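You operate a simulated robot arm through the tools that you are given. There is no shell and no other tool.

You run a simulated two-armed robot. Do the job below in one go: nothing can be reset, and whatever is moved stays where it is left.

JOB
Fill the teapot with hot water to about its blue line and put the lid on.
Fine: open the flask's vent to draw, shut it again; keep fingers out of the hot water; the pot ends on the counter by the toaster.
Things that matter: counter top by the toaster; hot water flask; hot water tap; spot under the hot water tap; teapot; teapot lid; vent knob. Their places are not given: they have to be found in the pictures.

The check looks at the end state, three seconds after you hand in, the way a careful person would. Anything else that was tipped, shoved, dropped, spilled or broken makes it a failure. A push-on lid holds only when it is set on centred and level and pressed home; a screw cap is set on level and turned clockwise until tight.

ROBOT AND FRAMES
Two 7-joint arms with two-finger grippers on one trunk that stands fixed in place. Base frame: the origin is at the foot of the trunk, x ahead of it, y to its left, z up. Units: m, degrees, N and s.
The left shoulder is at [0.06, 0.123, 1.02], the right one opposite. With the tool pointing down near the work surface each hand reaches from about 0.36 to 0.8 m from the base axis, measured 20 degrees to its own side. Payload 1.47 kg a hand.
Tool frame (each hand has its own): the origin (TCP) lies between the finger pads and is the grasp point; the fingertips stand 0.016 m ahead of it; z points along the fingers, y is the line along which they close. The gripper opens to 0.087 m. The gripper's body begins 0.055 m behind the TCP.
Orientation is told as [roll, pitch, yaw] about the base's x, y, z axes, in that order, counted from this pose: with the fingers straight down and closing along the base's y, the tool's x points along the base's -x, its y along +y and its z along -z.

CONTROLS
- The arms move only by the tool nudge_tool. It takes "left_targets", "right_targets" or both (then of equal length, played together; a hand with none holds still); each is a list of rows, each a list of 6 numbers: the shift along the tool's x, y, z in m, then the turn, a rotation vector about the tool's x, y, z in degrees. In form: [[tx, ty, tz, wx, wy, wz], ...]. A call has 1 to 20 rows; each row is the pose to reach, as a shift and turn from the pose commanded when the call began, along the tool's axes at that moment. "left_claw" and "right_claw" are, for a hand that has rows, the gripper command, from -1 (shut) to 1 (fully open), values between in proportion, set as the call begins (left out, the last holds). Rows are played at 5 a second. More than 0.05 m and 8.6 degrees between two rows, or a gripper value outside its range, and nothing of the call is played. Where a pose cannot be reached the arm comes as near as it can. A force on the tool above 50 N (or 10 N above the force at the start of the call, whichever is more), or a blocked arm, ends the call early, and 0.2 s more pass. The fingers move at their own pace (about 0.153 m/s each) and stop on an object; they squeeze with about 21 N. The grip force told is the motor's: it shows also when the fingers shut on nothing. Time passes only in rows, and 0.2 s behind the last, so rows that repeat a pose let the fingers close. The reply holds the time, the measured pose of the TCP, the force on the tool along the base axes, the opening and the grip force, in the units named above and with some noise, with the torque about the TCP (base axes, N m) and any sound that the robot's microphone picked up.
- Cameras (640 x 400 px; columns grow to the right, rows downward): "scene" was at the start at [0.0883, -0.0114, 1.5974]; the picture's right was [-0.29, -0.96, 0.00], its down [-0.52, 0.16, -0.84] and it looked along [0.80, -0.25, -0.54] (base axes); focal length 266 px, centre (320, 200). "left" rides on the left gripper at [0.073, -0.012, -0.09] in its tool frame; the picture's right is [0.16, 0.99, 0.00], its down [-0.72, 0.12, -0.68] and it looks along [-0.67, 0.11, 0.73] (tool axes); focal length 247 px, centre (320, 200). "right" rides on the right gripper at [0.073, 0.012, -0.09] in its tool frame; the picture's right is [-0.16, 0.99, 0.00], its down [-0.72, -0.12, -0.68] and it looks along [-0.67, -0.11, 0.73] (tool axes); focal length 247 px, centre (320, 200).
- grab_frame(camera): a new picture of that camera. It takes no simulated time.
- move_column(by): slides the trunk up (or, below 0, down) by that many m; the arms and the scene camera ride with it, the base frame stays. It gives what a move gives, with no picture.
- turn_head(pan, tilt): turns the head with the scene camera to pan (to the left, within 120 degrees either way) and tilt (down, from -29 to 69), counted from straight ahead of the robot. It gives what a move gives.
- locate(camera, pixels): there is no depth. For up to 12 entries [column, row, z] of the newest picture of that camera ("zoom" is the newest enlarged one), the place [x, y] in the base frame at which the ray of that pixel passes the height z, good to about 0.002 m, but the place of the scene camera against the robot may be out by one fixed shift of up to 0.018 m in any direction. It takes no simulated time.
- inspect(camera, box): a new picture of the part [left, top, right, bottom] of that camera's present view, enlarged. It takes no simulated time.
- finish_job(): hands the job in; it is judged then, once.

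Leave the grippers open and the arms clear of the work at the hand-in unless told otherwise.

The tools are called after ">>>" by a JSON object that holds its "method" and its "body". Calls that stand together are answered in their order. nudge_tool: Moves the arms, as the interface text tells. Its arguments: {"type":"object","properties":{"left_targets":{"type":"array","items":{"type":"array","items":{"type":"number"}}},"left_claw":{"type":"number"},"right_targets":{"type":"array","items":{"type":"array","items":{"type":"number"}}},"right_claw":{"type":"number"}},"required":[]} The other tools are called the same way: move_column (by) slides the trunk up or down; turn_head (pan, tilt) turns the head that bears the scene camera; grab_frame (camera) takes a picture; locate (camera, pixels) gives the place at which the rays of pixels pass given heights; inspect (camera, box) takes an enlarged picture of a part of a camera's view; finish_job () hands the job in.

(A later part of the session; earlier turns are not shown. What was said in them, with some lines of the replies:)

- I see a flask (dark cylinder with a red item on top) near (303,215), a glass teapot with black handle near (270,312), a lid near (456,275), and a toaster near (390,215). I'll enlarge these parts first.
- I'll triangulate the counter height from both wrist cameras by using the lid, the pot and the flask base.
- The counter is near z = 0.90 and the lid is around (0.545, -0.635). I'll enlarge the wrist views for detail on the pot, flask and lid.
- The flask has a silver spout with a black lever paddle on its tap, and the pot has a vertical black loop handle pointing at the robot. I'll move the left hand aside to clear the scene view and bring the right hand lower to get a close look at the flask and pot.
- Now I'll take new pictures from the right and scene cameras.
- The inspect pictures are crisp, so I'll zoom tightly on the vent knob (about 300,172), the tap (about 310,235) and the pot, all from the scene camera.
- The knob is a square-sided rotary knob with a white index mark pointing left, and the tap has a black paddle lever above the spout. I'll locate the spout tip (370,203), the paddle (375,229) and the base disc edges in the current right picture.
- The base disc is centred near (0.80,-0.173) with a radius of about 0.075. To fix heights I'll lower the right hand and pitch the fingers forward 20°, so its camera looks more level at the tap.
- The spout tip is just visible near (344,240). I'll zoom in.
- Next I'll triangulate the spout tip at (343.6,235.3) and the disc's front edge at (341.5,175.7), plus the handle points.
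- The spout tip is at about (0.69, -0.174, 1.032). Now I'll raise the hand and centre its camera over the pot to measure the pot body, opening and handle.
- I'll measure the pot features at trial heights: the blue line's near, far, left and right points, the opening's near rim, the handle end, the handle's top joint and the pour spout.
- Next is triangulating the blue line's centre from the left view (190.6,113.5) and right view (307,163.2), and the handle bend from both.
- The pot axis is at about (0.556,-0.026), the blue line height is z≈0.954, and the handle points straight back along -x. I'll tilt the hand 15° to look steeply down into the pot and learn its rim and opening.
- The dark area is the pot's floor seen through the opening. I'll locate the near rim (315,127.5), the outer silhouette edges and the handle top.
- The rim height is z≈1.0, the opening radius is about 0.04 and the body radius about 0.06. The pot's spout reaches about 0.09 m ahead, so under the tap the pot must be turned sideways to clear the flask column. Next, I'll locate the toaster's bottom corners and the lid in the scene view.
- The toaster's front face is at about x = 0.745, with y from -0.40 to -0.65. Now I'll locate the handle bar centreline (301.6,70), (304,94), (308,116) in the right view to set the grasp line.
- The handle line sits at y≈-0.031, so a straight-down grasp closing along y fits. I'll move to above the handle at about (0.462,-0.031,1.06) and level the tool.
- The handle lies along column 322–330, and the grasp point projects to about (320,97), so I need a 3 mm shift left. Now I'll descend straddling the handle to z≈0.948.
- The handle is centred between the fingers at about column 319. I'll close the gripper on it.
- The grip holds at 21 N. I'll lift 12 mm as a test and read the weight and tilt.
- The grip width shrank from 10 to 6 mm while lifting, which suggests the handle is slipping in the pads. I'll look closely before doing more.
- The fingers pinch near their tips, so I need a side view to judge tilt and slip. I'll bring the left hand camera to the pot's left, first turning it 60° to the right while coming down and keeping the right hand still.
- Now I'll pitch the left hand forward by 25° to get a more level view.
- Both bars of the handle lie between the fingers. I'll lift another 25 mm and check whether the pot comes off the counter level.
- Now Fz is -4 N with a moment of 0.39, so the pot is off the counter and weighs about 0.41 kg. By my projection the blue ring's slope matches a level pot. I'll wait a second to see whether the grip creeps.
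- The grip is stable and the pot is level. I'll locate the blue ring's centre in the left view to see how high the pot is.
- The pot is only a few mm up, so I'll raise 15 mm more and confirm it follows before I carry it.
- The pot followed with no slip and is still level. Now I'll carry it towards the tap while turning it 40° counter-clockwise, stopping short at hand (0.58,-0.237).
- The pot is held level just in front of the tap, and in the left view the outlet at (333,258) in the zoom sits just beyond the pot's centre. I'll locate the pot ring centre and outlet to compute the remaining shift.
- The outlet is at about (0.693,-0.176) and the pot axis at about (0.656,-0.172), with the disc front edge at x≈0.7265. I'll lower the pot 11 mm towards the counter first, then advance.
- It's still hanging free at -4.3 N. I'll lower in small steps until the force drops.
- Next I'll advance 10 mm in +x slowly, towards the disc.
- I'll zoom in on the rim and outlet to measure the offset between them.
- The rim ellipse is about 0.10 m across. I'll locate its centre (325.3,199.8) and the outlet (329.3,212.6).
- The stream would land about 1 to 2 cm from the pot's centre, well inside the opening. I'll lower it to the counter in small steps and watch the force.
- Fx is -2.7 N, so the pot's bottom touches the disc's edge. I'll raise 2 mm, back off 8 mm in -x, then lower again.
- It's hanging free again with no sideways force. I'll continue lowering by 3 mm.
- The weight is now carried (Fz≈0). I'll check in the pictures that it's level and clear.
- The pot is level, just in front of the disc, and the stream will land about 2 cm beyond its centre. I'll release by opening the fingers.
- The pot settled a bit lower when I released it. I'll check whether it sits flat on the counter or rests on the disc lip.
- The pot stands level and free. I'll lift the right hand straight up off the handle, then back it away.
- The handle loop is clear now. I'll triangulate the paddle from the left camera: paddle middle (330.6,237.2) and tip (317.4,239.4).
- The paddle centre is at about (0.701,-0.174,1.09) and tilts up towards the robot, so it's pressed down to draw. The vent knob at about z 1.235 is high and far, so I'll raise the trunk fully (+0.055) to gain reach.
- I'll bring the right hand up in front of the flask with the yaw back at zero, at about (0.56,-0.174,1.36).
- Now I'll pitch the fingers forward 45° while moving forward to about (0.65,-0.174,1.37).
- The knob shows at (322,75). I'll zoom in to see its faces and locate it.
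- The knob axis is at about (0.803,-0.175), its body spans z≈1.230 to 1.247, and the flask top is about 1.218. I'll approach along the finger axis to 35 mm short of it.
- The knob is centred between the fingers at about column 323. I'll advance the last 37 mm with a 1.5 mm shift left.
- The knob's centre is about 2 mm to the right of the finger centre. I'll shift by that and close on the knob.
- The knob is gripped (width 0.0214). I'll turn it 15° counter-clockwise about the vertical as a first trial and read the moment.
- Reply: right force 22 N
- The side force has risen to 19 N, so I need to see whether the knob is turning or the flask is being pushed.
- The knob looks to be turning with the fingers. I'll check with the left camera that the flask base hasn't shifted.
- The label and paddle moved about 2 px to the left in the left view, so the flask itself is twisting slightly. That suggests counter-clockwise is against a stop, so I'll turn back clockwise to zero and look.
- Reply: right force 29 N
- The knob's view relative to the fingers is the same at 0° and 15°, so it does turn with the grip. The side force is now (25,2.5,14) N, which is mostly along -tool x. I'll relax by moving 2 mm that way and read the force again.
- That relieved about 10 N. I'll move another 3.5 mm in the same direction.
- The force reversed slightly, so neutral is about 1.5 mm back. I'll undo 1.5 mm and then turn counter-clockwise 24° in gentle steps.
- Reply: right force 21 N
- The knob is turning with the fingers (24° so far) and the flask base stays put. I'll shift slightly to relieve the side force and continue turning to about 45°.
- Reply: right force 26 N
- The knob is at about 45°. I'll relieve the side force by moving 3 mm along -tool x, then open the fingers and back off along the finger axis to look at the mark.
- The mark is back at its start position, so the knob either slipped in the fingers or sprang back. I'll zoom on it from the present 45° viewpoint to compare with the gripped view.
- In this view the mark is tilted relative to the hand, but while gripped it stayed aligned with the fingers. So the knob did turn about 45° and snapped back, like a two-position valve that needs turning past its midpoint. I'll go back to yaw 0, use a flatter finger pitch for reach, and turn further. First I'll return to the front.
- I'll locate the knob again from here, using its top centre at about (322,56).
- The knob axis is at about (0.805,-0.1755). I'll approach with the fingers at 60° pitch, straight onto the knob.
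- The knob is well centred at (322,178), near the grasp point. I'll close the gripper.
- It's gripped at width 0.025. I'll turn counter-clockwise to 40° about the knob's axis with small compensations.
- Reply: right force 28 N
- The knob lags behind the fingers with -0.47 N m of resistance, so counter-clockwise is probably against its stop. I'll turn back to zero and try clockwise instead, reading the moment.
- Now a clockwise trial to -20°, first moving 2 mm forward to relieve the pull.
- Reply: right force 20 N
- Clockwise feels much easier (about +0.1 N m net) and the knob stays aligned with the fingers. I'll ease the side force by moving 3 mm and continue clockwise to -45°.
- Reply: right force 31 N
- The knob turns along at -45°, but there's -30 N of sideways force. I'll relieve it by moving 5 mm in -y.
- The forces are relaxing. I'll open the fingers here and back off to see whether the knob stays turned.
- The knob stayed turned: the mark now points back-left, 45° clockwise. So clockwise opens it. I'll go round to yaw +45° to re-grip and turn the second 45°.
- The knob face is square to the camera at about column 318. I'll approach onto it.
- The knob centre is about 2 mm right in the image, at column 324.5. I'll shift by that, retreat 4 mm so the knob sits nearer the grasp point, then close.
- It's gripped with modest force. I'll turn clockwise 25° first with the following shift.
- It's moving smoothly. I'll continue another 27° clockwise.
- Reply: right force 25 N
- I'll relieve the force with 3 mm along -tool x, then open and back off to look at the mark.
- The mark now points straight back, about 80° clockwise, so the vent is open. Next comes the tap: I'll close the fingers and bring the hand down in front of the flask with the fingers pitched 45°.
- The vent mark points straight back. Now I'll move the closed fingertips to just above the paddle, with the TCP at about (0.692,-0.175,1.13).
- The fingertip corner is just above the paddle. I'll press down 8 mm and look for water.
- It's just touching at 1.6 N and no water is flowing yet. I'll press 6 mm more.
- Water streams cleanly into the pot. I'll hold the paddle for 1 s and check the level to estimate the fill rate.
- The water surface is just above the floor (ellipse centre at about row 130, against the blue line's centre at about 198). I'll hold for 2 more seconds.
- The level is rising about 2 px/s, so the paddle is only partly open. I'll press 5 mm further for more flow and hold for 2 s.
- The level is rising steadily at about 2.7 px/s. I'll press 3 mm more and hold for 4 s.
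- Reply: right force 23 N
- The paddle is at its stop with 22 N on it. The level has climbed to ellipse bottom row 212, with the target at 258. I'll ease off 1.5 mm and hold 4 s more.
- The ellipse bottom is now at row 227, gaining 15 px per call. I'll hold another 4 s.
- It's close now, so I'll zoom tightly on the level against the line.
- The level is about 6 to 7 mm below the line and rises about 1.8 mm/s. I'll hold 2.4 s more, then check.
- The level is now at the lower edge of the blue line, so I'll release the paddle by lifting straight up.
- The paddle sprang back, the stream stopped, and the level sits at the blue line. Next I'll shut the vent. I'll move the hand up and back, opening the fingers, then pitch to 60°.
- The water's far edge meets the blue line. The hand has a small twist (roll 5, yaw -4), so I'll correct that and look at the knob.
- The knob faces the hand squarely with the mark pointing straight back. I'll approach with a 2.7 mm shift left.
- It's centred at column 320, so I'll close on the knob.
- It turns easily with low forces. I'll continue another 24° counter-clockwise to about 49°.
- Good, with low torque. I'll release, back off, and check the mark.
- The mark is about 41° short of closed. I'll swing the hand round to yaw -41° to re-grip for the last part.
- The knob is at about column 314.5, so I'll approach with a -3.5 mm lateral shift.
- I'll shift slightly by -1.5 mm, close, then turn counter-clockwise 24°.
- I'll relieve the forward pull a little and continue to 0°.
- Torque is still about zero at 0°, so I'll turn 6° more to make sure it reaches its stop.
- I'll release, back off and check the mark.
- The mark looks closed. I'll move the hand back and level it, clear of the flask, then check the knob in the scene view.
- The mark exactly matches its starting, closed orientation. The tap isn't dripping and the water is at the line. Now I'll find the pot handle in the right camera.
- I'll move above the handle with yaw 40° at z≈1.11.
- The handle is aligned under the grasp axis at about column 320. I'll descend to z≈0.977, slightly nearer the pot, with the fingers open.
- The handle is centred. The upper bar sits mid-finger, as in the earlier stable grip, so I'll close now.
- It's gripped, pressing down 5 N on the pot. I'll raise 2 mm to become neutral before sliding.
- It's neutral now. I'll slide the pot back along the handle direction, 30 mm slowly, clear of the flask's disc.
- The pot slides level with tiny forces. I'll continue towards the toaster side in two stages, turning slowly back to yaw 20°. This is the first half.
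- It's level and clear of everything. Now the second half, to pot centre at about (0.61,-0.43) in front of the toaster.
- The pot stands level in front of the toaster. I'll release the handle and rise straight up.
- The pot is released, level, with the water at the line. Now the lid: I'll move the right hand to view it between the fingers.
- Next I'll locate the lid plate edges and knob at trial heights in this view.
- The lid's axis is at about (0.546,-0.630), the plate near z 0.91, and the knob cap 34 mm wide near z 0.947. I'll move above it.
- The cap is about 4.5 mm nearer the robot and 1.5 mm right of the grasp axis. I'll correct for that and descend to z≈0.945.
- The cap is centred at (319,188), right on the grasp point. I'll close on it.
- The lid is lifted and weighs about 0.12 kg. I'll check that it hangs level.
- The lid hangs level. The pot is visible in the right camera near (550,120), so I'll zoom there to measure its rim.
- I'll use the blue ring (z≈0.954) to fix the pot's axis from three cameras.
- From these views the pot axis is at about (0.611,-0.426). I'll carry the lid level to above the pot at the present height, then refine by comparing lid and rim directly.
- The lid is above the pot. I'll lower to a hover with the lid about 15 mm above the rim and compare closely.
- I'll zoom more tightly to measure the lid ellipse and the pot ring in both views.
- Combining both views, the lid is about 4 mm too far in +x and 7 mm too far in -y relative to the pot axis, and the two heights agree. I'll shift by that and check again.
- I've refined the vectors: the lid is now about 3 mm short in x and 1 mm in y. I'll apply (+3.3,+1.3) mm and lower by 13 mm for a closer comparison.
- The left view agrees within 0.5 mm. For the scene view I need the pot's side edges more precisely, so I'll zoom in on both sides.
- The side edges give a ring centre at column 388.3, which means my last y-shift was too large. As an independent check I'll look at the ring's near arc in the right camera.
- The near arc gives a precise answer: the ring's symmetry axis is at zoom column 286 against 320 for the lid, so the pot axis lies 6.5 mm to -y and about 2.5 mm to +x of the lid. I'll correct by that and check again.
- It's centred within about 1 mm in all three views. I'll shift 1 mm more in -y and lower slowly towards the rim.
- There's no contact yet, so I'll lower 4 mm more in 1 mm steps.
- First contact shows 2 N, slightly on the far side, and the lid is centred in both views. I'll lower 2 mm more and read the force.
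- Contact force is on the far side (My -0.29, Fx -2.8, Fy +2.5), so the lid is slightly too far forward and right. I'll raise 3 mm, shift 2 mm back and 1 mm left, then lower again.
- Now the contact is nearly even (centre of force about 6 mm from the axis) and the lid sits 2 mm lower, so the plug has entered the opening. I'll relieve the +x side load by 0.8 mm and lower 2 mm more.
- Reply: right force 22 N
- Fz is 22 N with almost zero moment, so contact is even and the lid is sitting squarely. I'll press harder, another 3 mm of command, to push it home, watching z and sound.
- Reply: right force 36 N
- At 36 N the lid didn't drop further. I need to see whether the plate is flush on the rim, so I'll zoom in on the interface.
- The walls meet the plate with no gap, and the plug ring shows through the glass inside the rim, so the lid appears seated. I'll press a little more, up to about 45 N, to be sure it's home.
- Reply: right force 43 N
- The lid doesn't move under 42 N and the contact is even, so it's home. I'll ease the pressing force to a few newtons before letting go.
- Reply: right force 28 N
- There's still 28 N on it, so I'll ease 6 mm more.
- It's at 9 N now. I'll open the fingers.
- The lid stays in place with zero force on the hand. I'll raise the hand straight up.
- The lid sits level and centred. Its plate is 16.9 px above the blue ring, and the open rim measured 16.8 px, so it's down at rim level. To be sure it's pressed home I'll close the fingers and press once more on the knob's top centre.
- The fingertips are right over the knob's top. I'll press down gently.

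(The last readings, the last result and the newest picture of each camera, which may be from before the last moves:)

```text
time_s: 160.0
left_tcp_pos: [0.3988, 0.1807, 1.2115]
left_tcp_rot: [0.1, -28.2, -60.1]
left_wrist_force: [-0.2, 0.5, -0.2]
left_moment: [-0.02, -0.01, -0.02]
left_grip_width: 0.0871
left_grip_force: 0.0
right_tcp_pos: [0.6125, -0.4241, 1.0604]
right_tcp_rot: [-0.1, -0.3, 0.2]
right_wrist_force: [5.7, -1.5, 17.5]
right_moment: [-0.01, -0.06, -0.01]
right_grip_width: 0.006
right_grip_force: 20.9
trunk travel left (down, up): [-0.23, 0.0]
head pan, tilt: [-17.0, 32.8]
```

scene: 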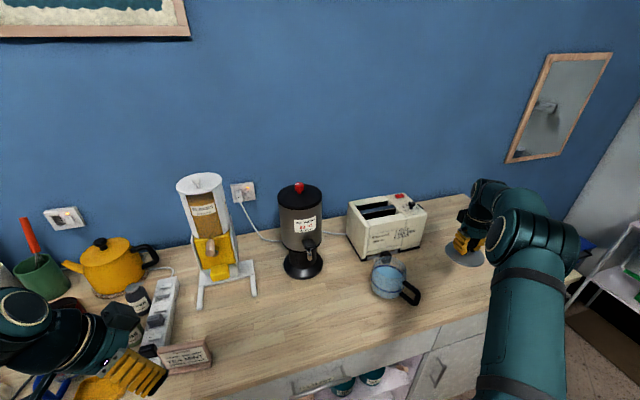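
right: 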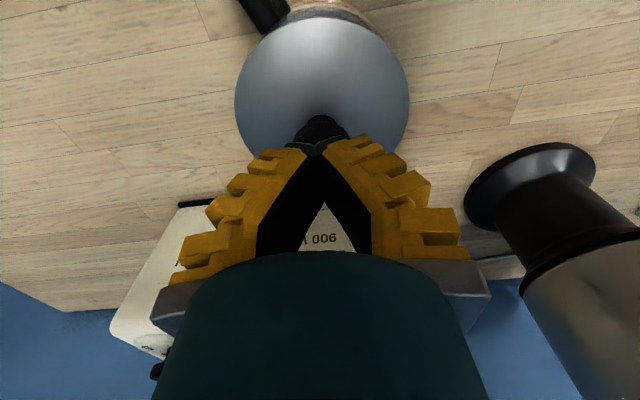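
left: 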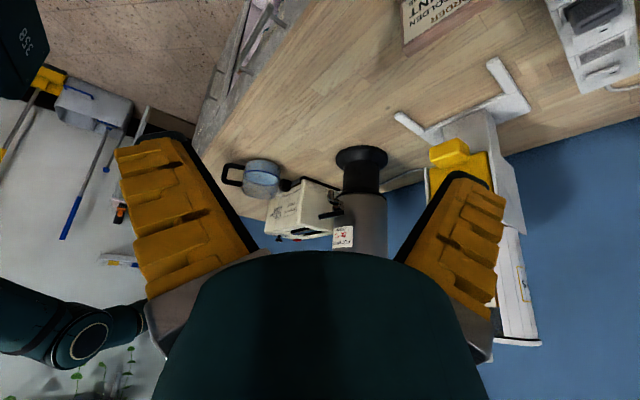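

It's at 17.5 N. I'll press 3 mm more for about 30 N, then lift off.

>>> {"method": "nudge_tool", "body": {"right_targets": [[0, 0, 0.0015, 0, 0, 0], [0, 0, 0.003, 0, 0, 0], [0, 0, 0.003, 0, 0, 0]]}}

>>> {"method": "inspect", "body": {"camera": "left", "box": [235, 160, 300, 210]}}

```text
time_s: 160.8
left_tcp_pos: [0.3975, 0.1814, 1.2134]
left_tcp_rot: [0.0, -28.1, -60.0]
left_wrist_force: [0.3, -0.5, -0.3]
left_moment: [0.01, 0.0, 0.05]
left_grip_width: 0.0869
left_grip_force: 0.2
right_tcp_pos: [0.6122, -0.424, 1.0602]
right_tcp_rot: [-0.1, -0.3, 0.1]
right_wrist_force: [7.5, -1.7, 34.4]
right_moment: [0.01, -0.04, -0.01]
right_grip_width: 0.0059
right_grip_force: 21.0
trunk travel left (down, up): [-0.23, 0.0]
head pan, tilt: [-17.0, 32.8]
```

```text
8.00 times, centred on (268, 185) of left
```

zoom: 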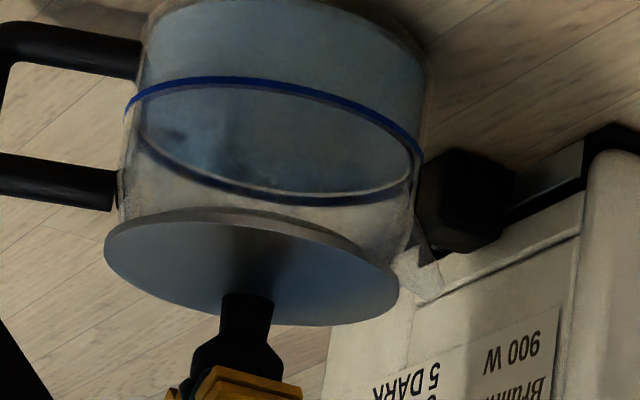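

34 N and no movement, so it's home. I'll lift off slowly and check the force isn't pulling on the lid.

>>> {"method": "nudge_tool", "body": {"right_targets": [[0, 0, -0.006, 0, 0, 0], [0, 0, -0.012, 0, 0, 0], [0, 0, -0.018, 0, 0, 0], [0, 0, -0.03, 0, 0, 0], [0, 0, -0.06, 0, 0, 0], [0, 0, -0.1, 0, 0, 0]]}}

>>> {"method": "inspect", "body": {"camera": "left", "box": [235, 160, 300, 210]}}

>>> {"method": "inspect", "body": {"camera": "scene", "box": [360, 235, 425, 305]}}

```text
time_s: 162.2
left_tcp_pos: [0.3993, 0.1797, 1.2118]
left_tcp_rot: [0.1, -27.9, -60.0]
left_wrist_force: [-0.7, -0.2, 0.3]
left_moment: [-0.01, -0.03, 0.0]
left_grip_width: 0.087
left_grip_force: 0.1
right_tcp_pos: [0.6096, -0.4235, 1.1585]
right_tcp_rot: [0.0, 0.1, 0.2]
right_wrist_force: [-0.9, -0.5, -0.1]
right_moment: [-0.02, 0.01, -0.01]
right_grip_width: 0.0
right_grip_force: 21.3
trunk travel left (down, up): [-0.23, 0.0]
head pan, tilt: [-17.0, 32.8]
```

```text
8.00 times, centred on (268, 185) of left
```

zoom: 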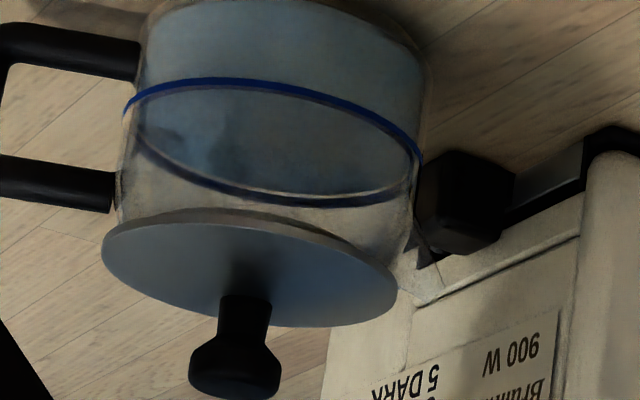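

```text
5.71 times, centred on (392, 270) of scene
```

zoom: 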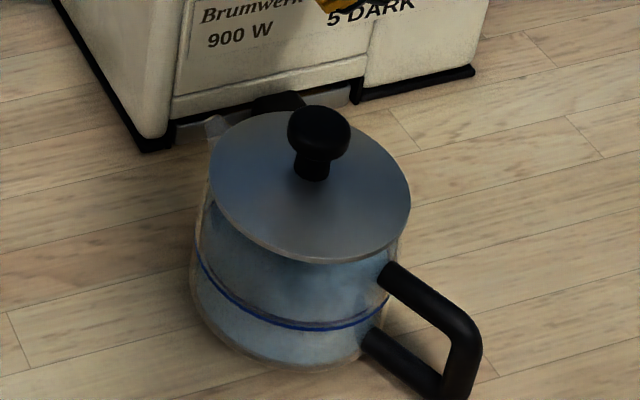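

The lid stays level and seated. I'll retract the right arm up and back with the gripper open.

>>> {"method": "nudge_tool", "body": {"right_targets": [[0.01, 0, -0.04, 0, 0, 0], [0.035, 0, -0.075, 0, 0, 0], [0.065, -0.005, -0.105, 0, 0, 0], [0.095, -0.01, -0.135, 0, 0, 0], [0.125, -0.015, -0.165, 0, 0, 0], [0.16, -0.02, -0.19, 0, 0, 0], [0.19, -0.025, -0.2, 0, 0, 0]], "right_claw": 1}}

>>> {"method": "grab_frame", "body": {"camera": "scene"}}

>>> {"method": "grab_frame", "body": {"camera": "right"}}

>>> {"method": "inspect", "body": {"camera": "scene", "box": [260, 160, 440, 310]}}

```text
time_s: 163.8
left_tcp_pos: [0.399, 0.1802, 1.2121]
left_tcp_rot: [0.0, -28.0, -59.9]
left_wrist_force: [0.3, 0.1, 0.6]
left_moment: [-0.03, 0.0, 0.02]
left_grip_width: 0.0868
left_grip_force: 0.1
right_tcp_pos: [0.4198, -0.4492, 1.3542]
right_tcp_rot: [0.0, -0.1, 0.2]
right_wrist_force: [0.1, -0.2, -0.6]
right_moment: [-0.01, -0.02, -0.01]
right_grip_width: 0.0871
right_grip_force: 0.1
trunk travel left (down, up): [-0.23, 0.0]
head pan, tilt: [-17.0, 32.8]
```

```text
taken
```

scene: 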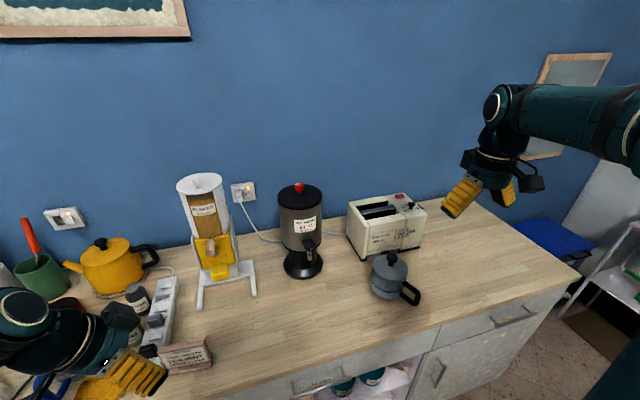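

```text
taken
```

right: 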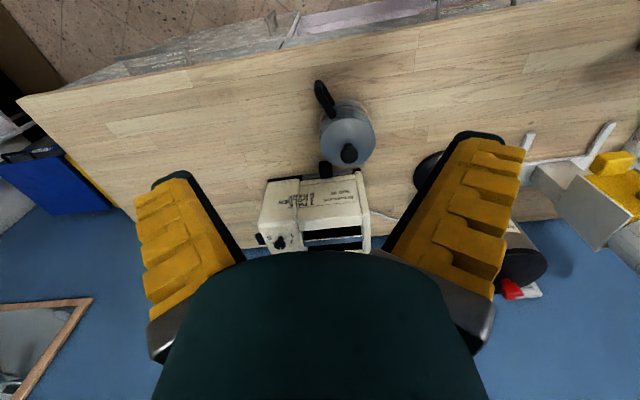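

```text
2.67 times, centred on (350, 235) of scene
```

zoom: 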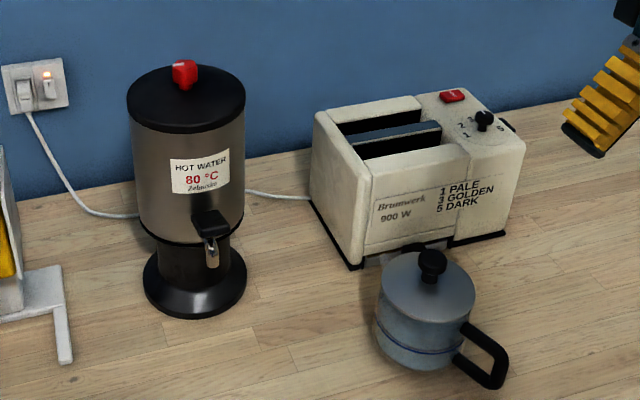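

The counter is dry, the flask stands in place, the vent mark points left as before, and the lidded pot is in front of the toaster. I'll take one last close look at the lid from above and at the vent knob.

>>> {"method": "inspect", "body": {"camera": "right", "box": [300, 70, 400, 180]}}

>>> {"method": "inspect", "body": {"camera": "scene", "box": [270, 155, 330, 200]}}

>>> {"method": "inspect", "body": {"camera": "left", "box": [220, 120, 400, 250]}}

```text
3.64 times, centred on (350, 125) of right
```

zoom: 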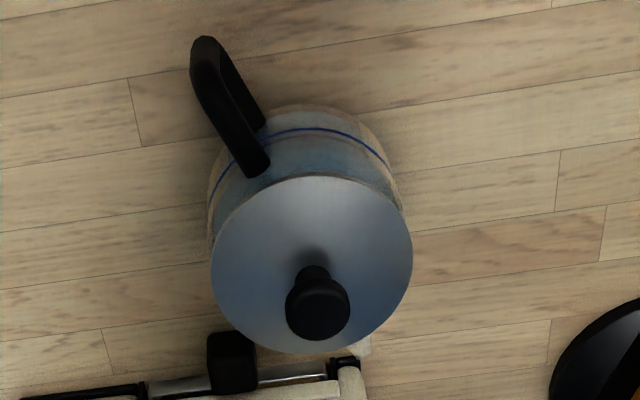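

```text
8.89 times, centred on (300, 178) of scene
```

zoom: 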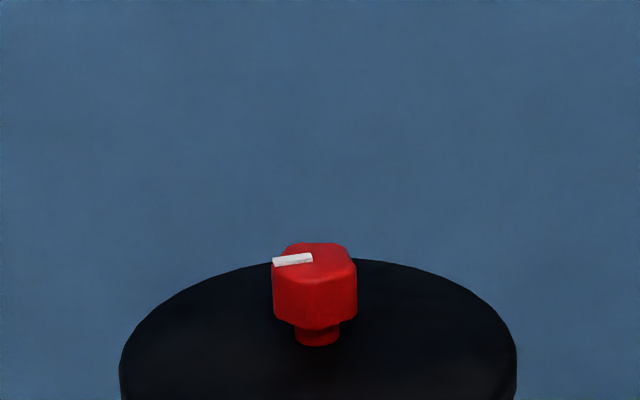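

```text
3.08 times, centred on (310, 185) of left
```

zoom: 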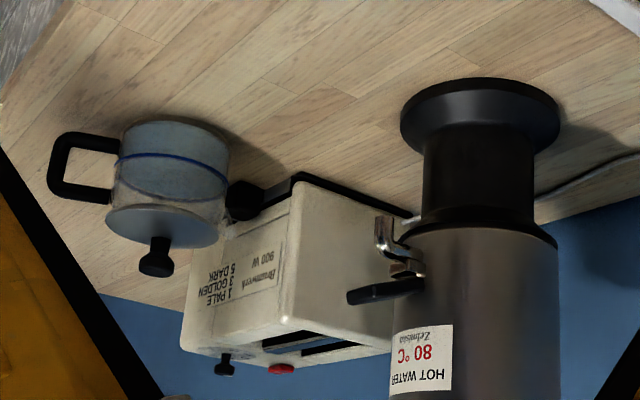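

The water is at the blue line and the lid is centred, level and pressed home. The pot stands on the counter by the toaster, and the vent knob is back at its shut position. The tap is off, nothing is spilled or displaced, the grippers are open and both arms are clear. I'm handing in now.

>>> {"method": "finish_job", "body": {}}

```text
The job is handed in.
```

I filled the teapot with hot water to its blue line and put the lid on. It now stands on the counter in front of the toaster. I've handed the job in but don't have the check's result.

- **Water:** the level sits at the lower edge of the blue line, about 1 mm under it. I saw no water on the counter.
- **Lid:** it sits centred and level on the rim. I pressed it with about 42 N while placing it, then with 34 N on the knob, and it did not move. No click was reported, so I judged it home by its height against the rim.
- **Vent:** turning the knob clockwise opened it. I first tried counter-clockwise against its stop, which twisted the flask a few millimetres before it settled back. It is now shut, with the mark where it started.
- **Flask and tap:** the tap paddle sprang back when I let go and the flow stopped. The flask ended where it started, as far as the pictures show.
- **Moving the full pot:** I slid it along the counter rather than lifting it, so it stayed level, and my fingers stayed out of the water.

Both grippers are open and both arms are clear of the work.
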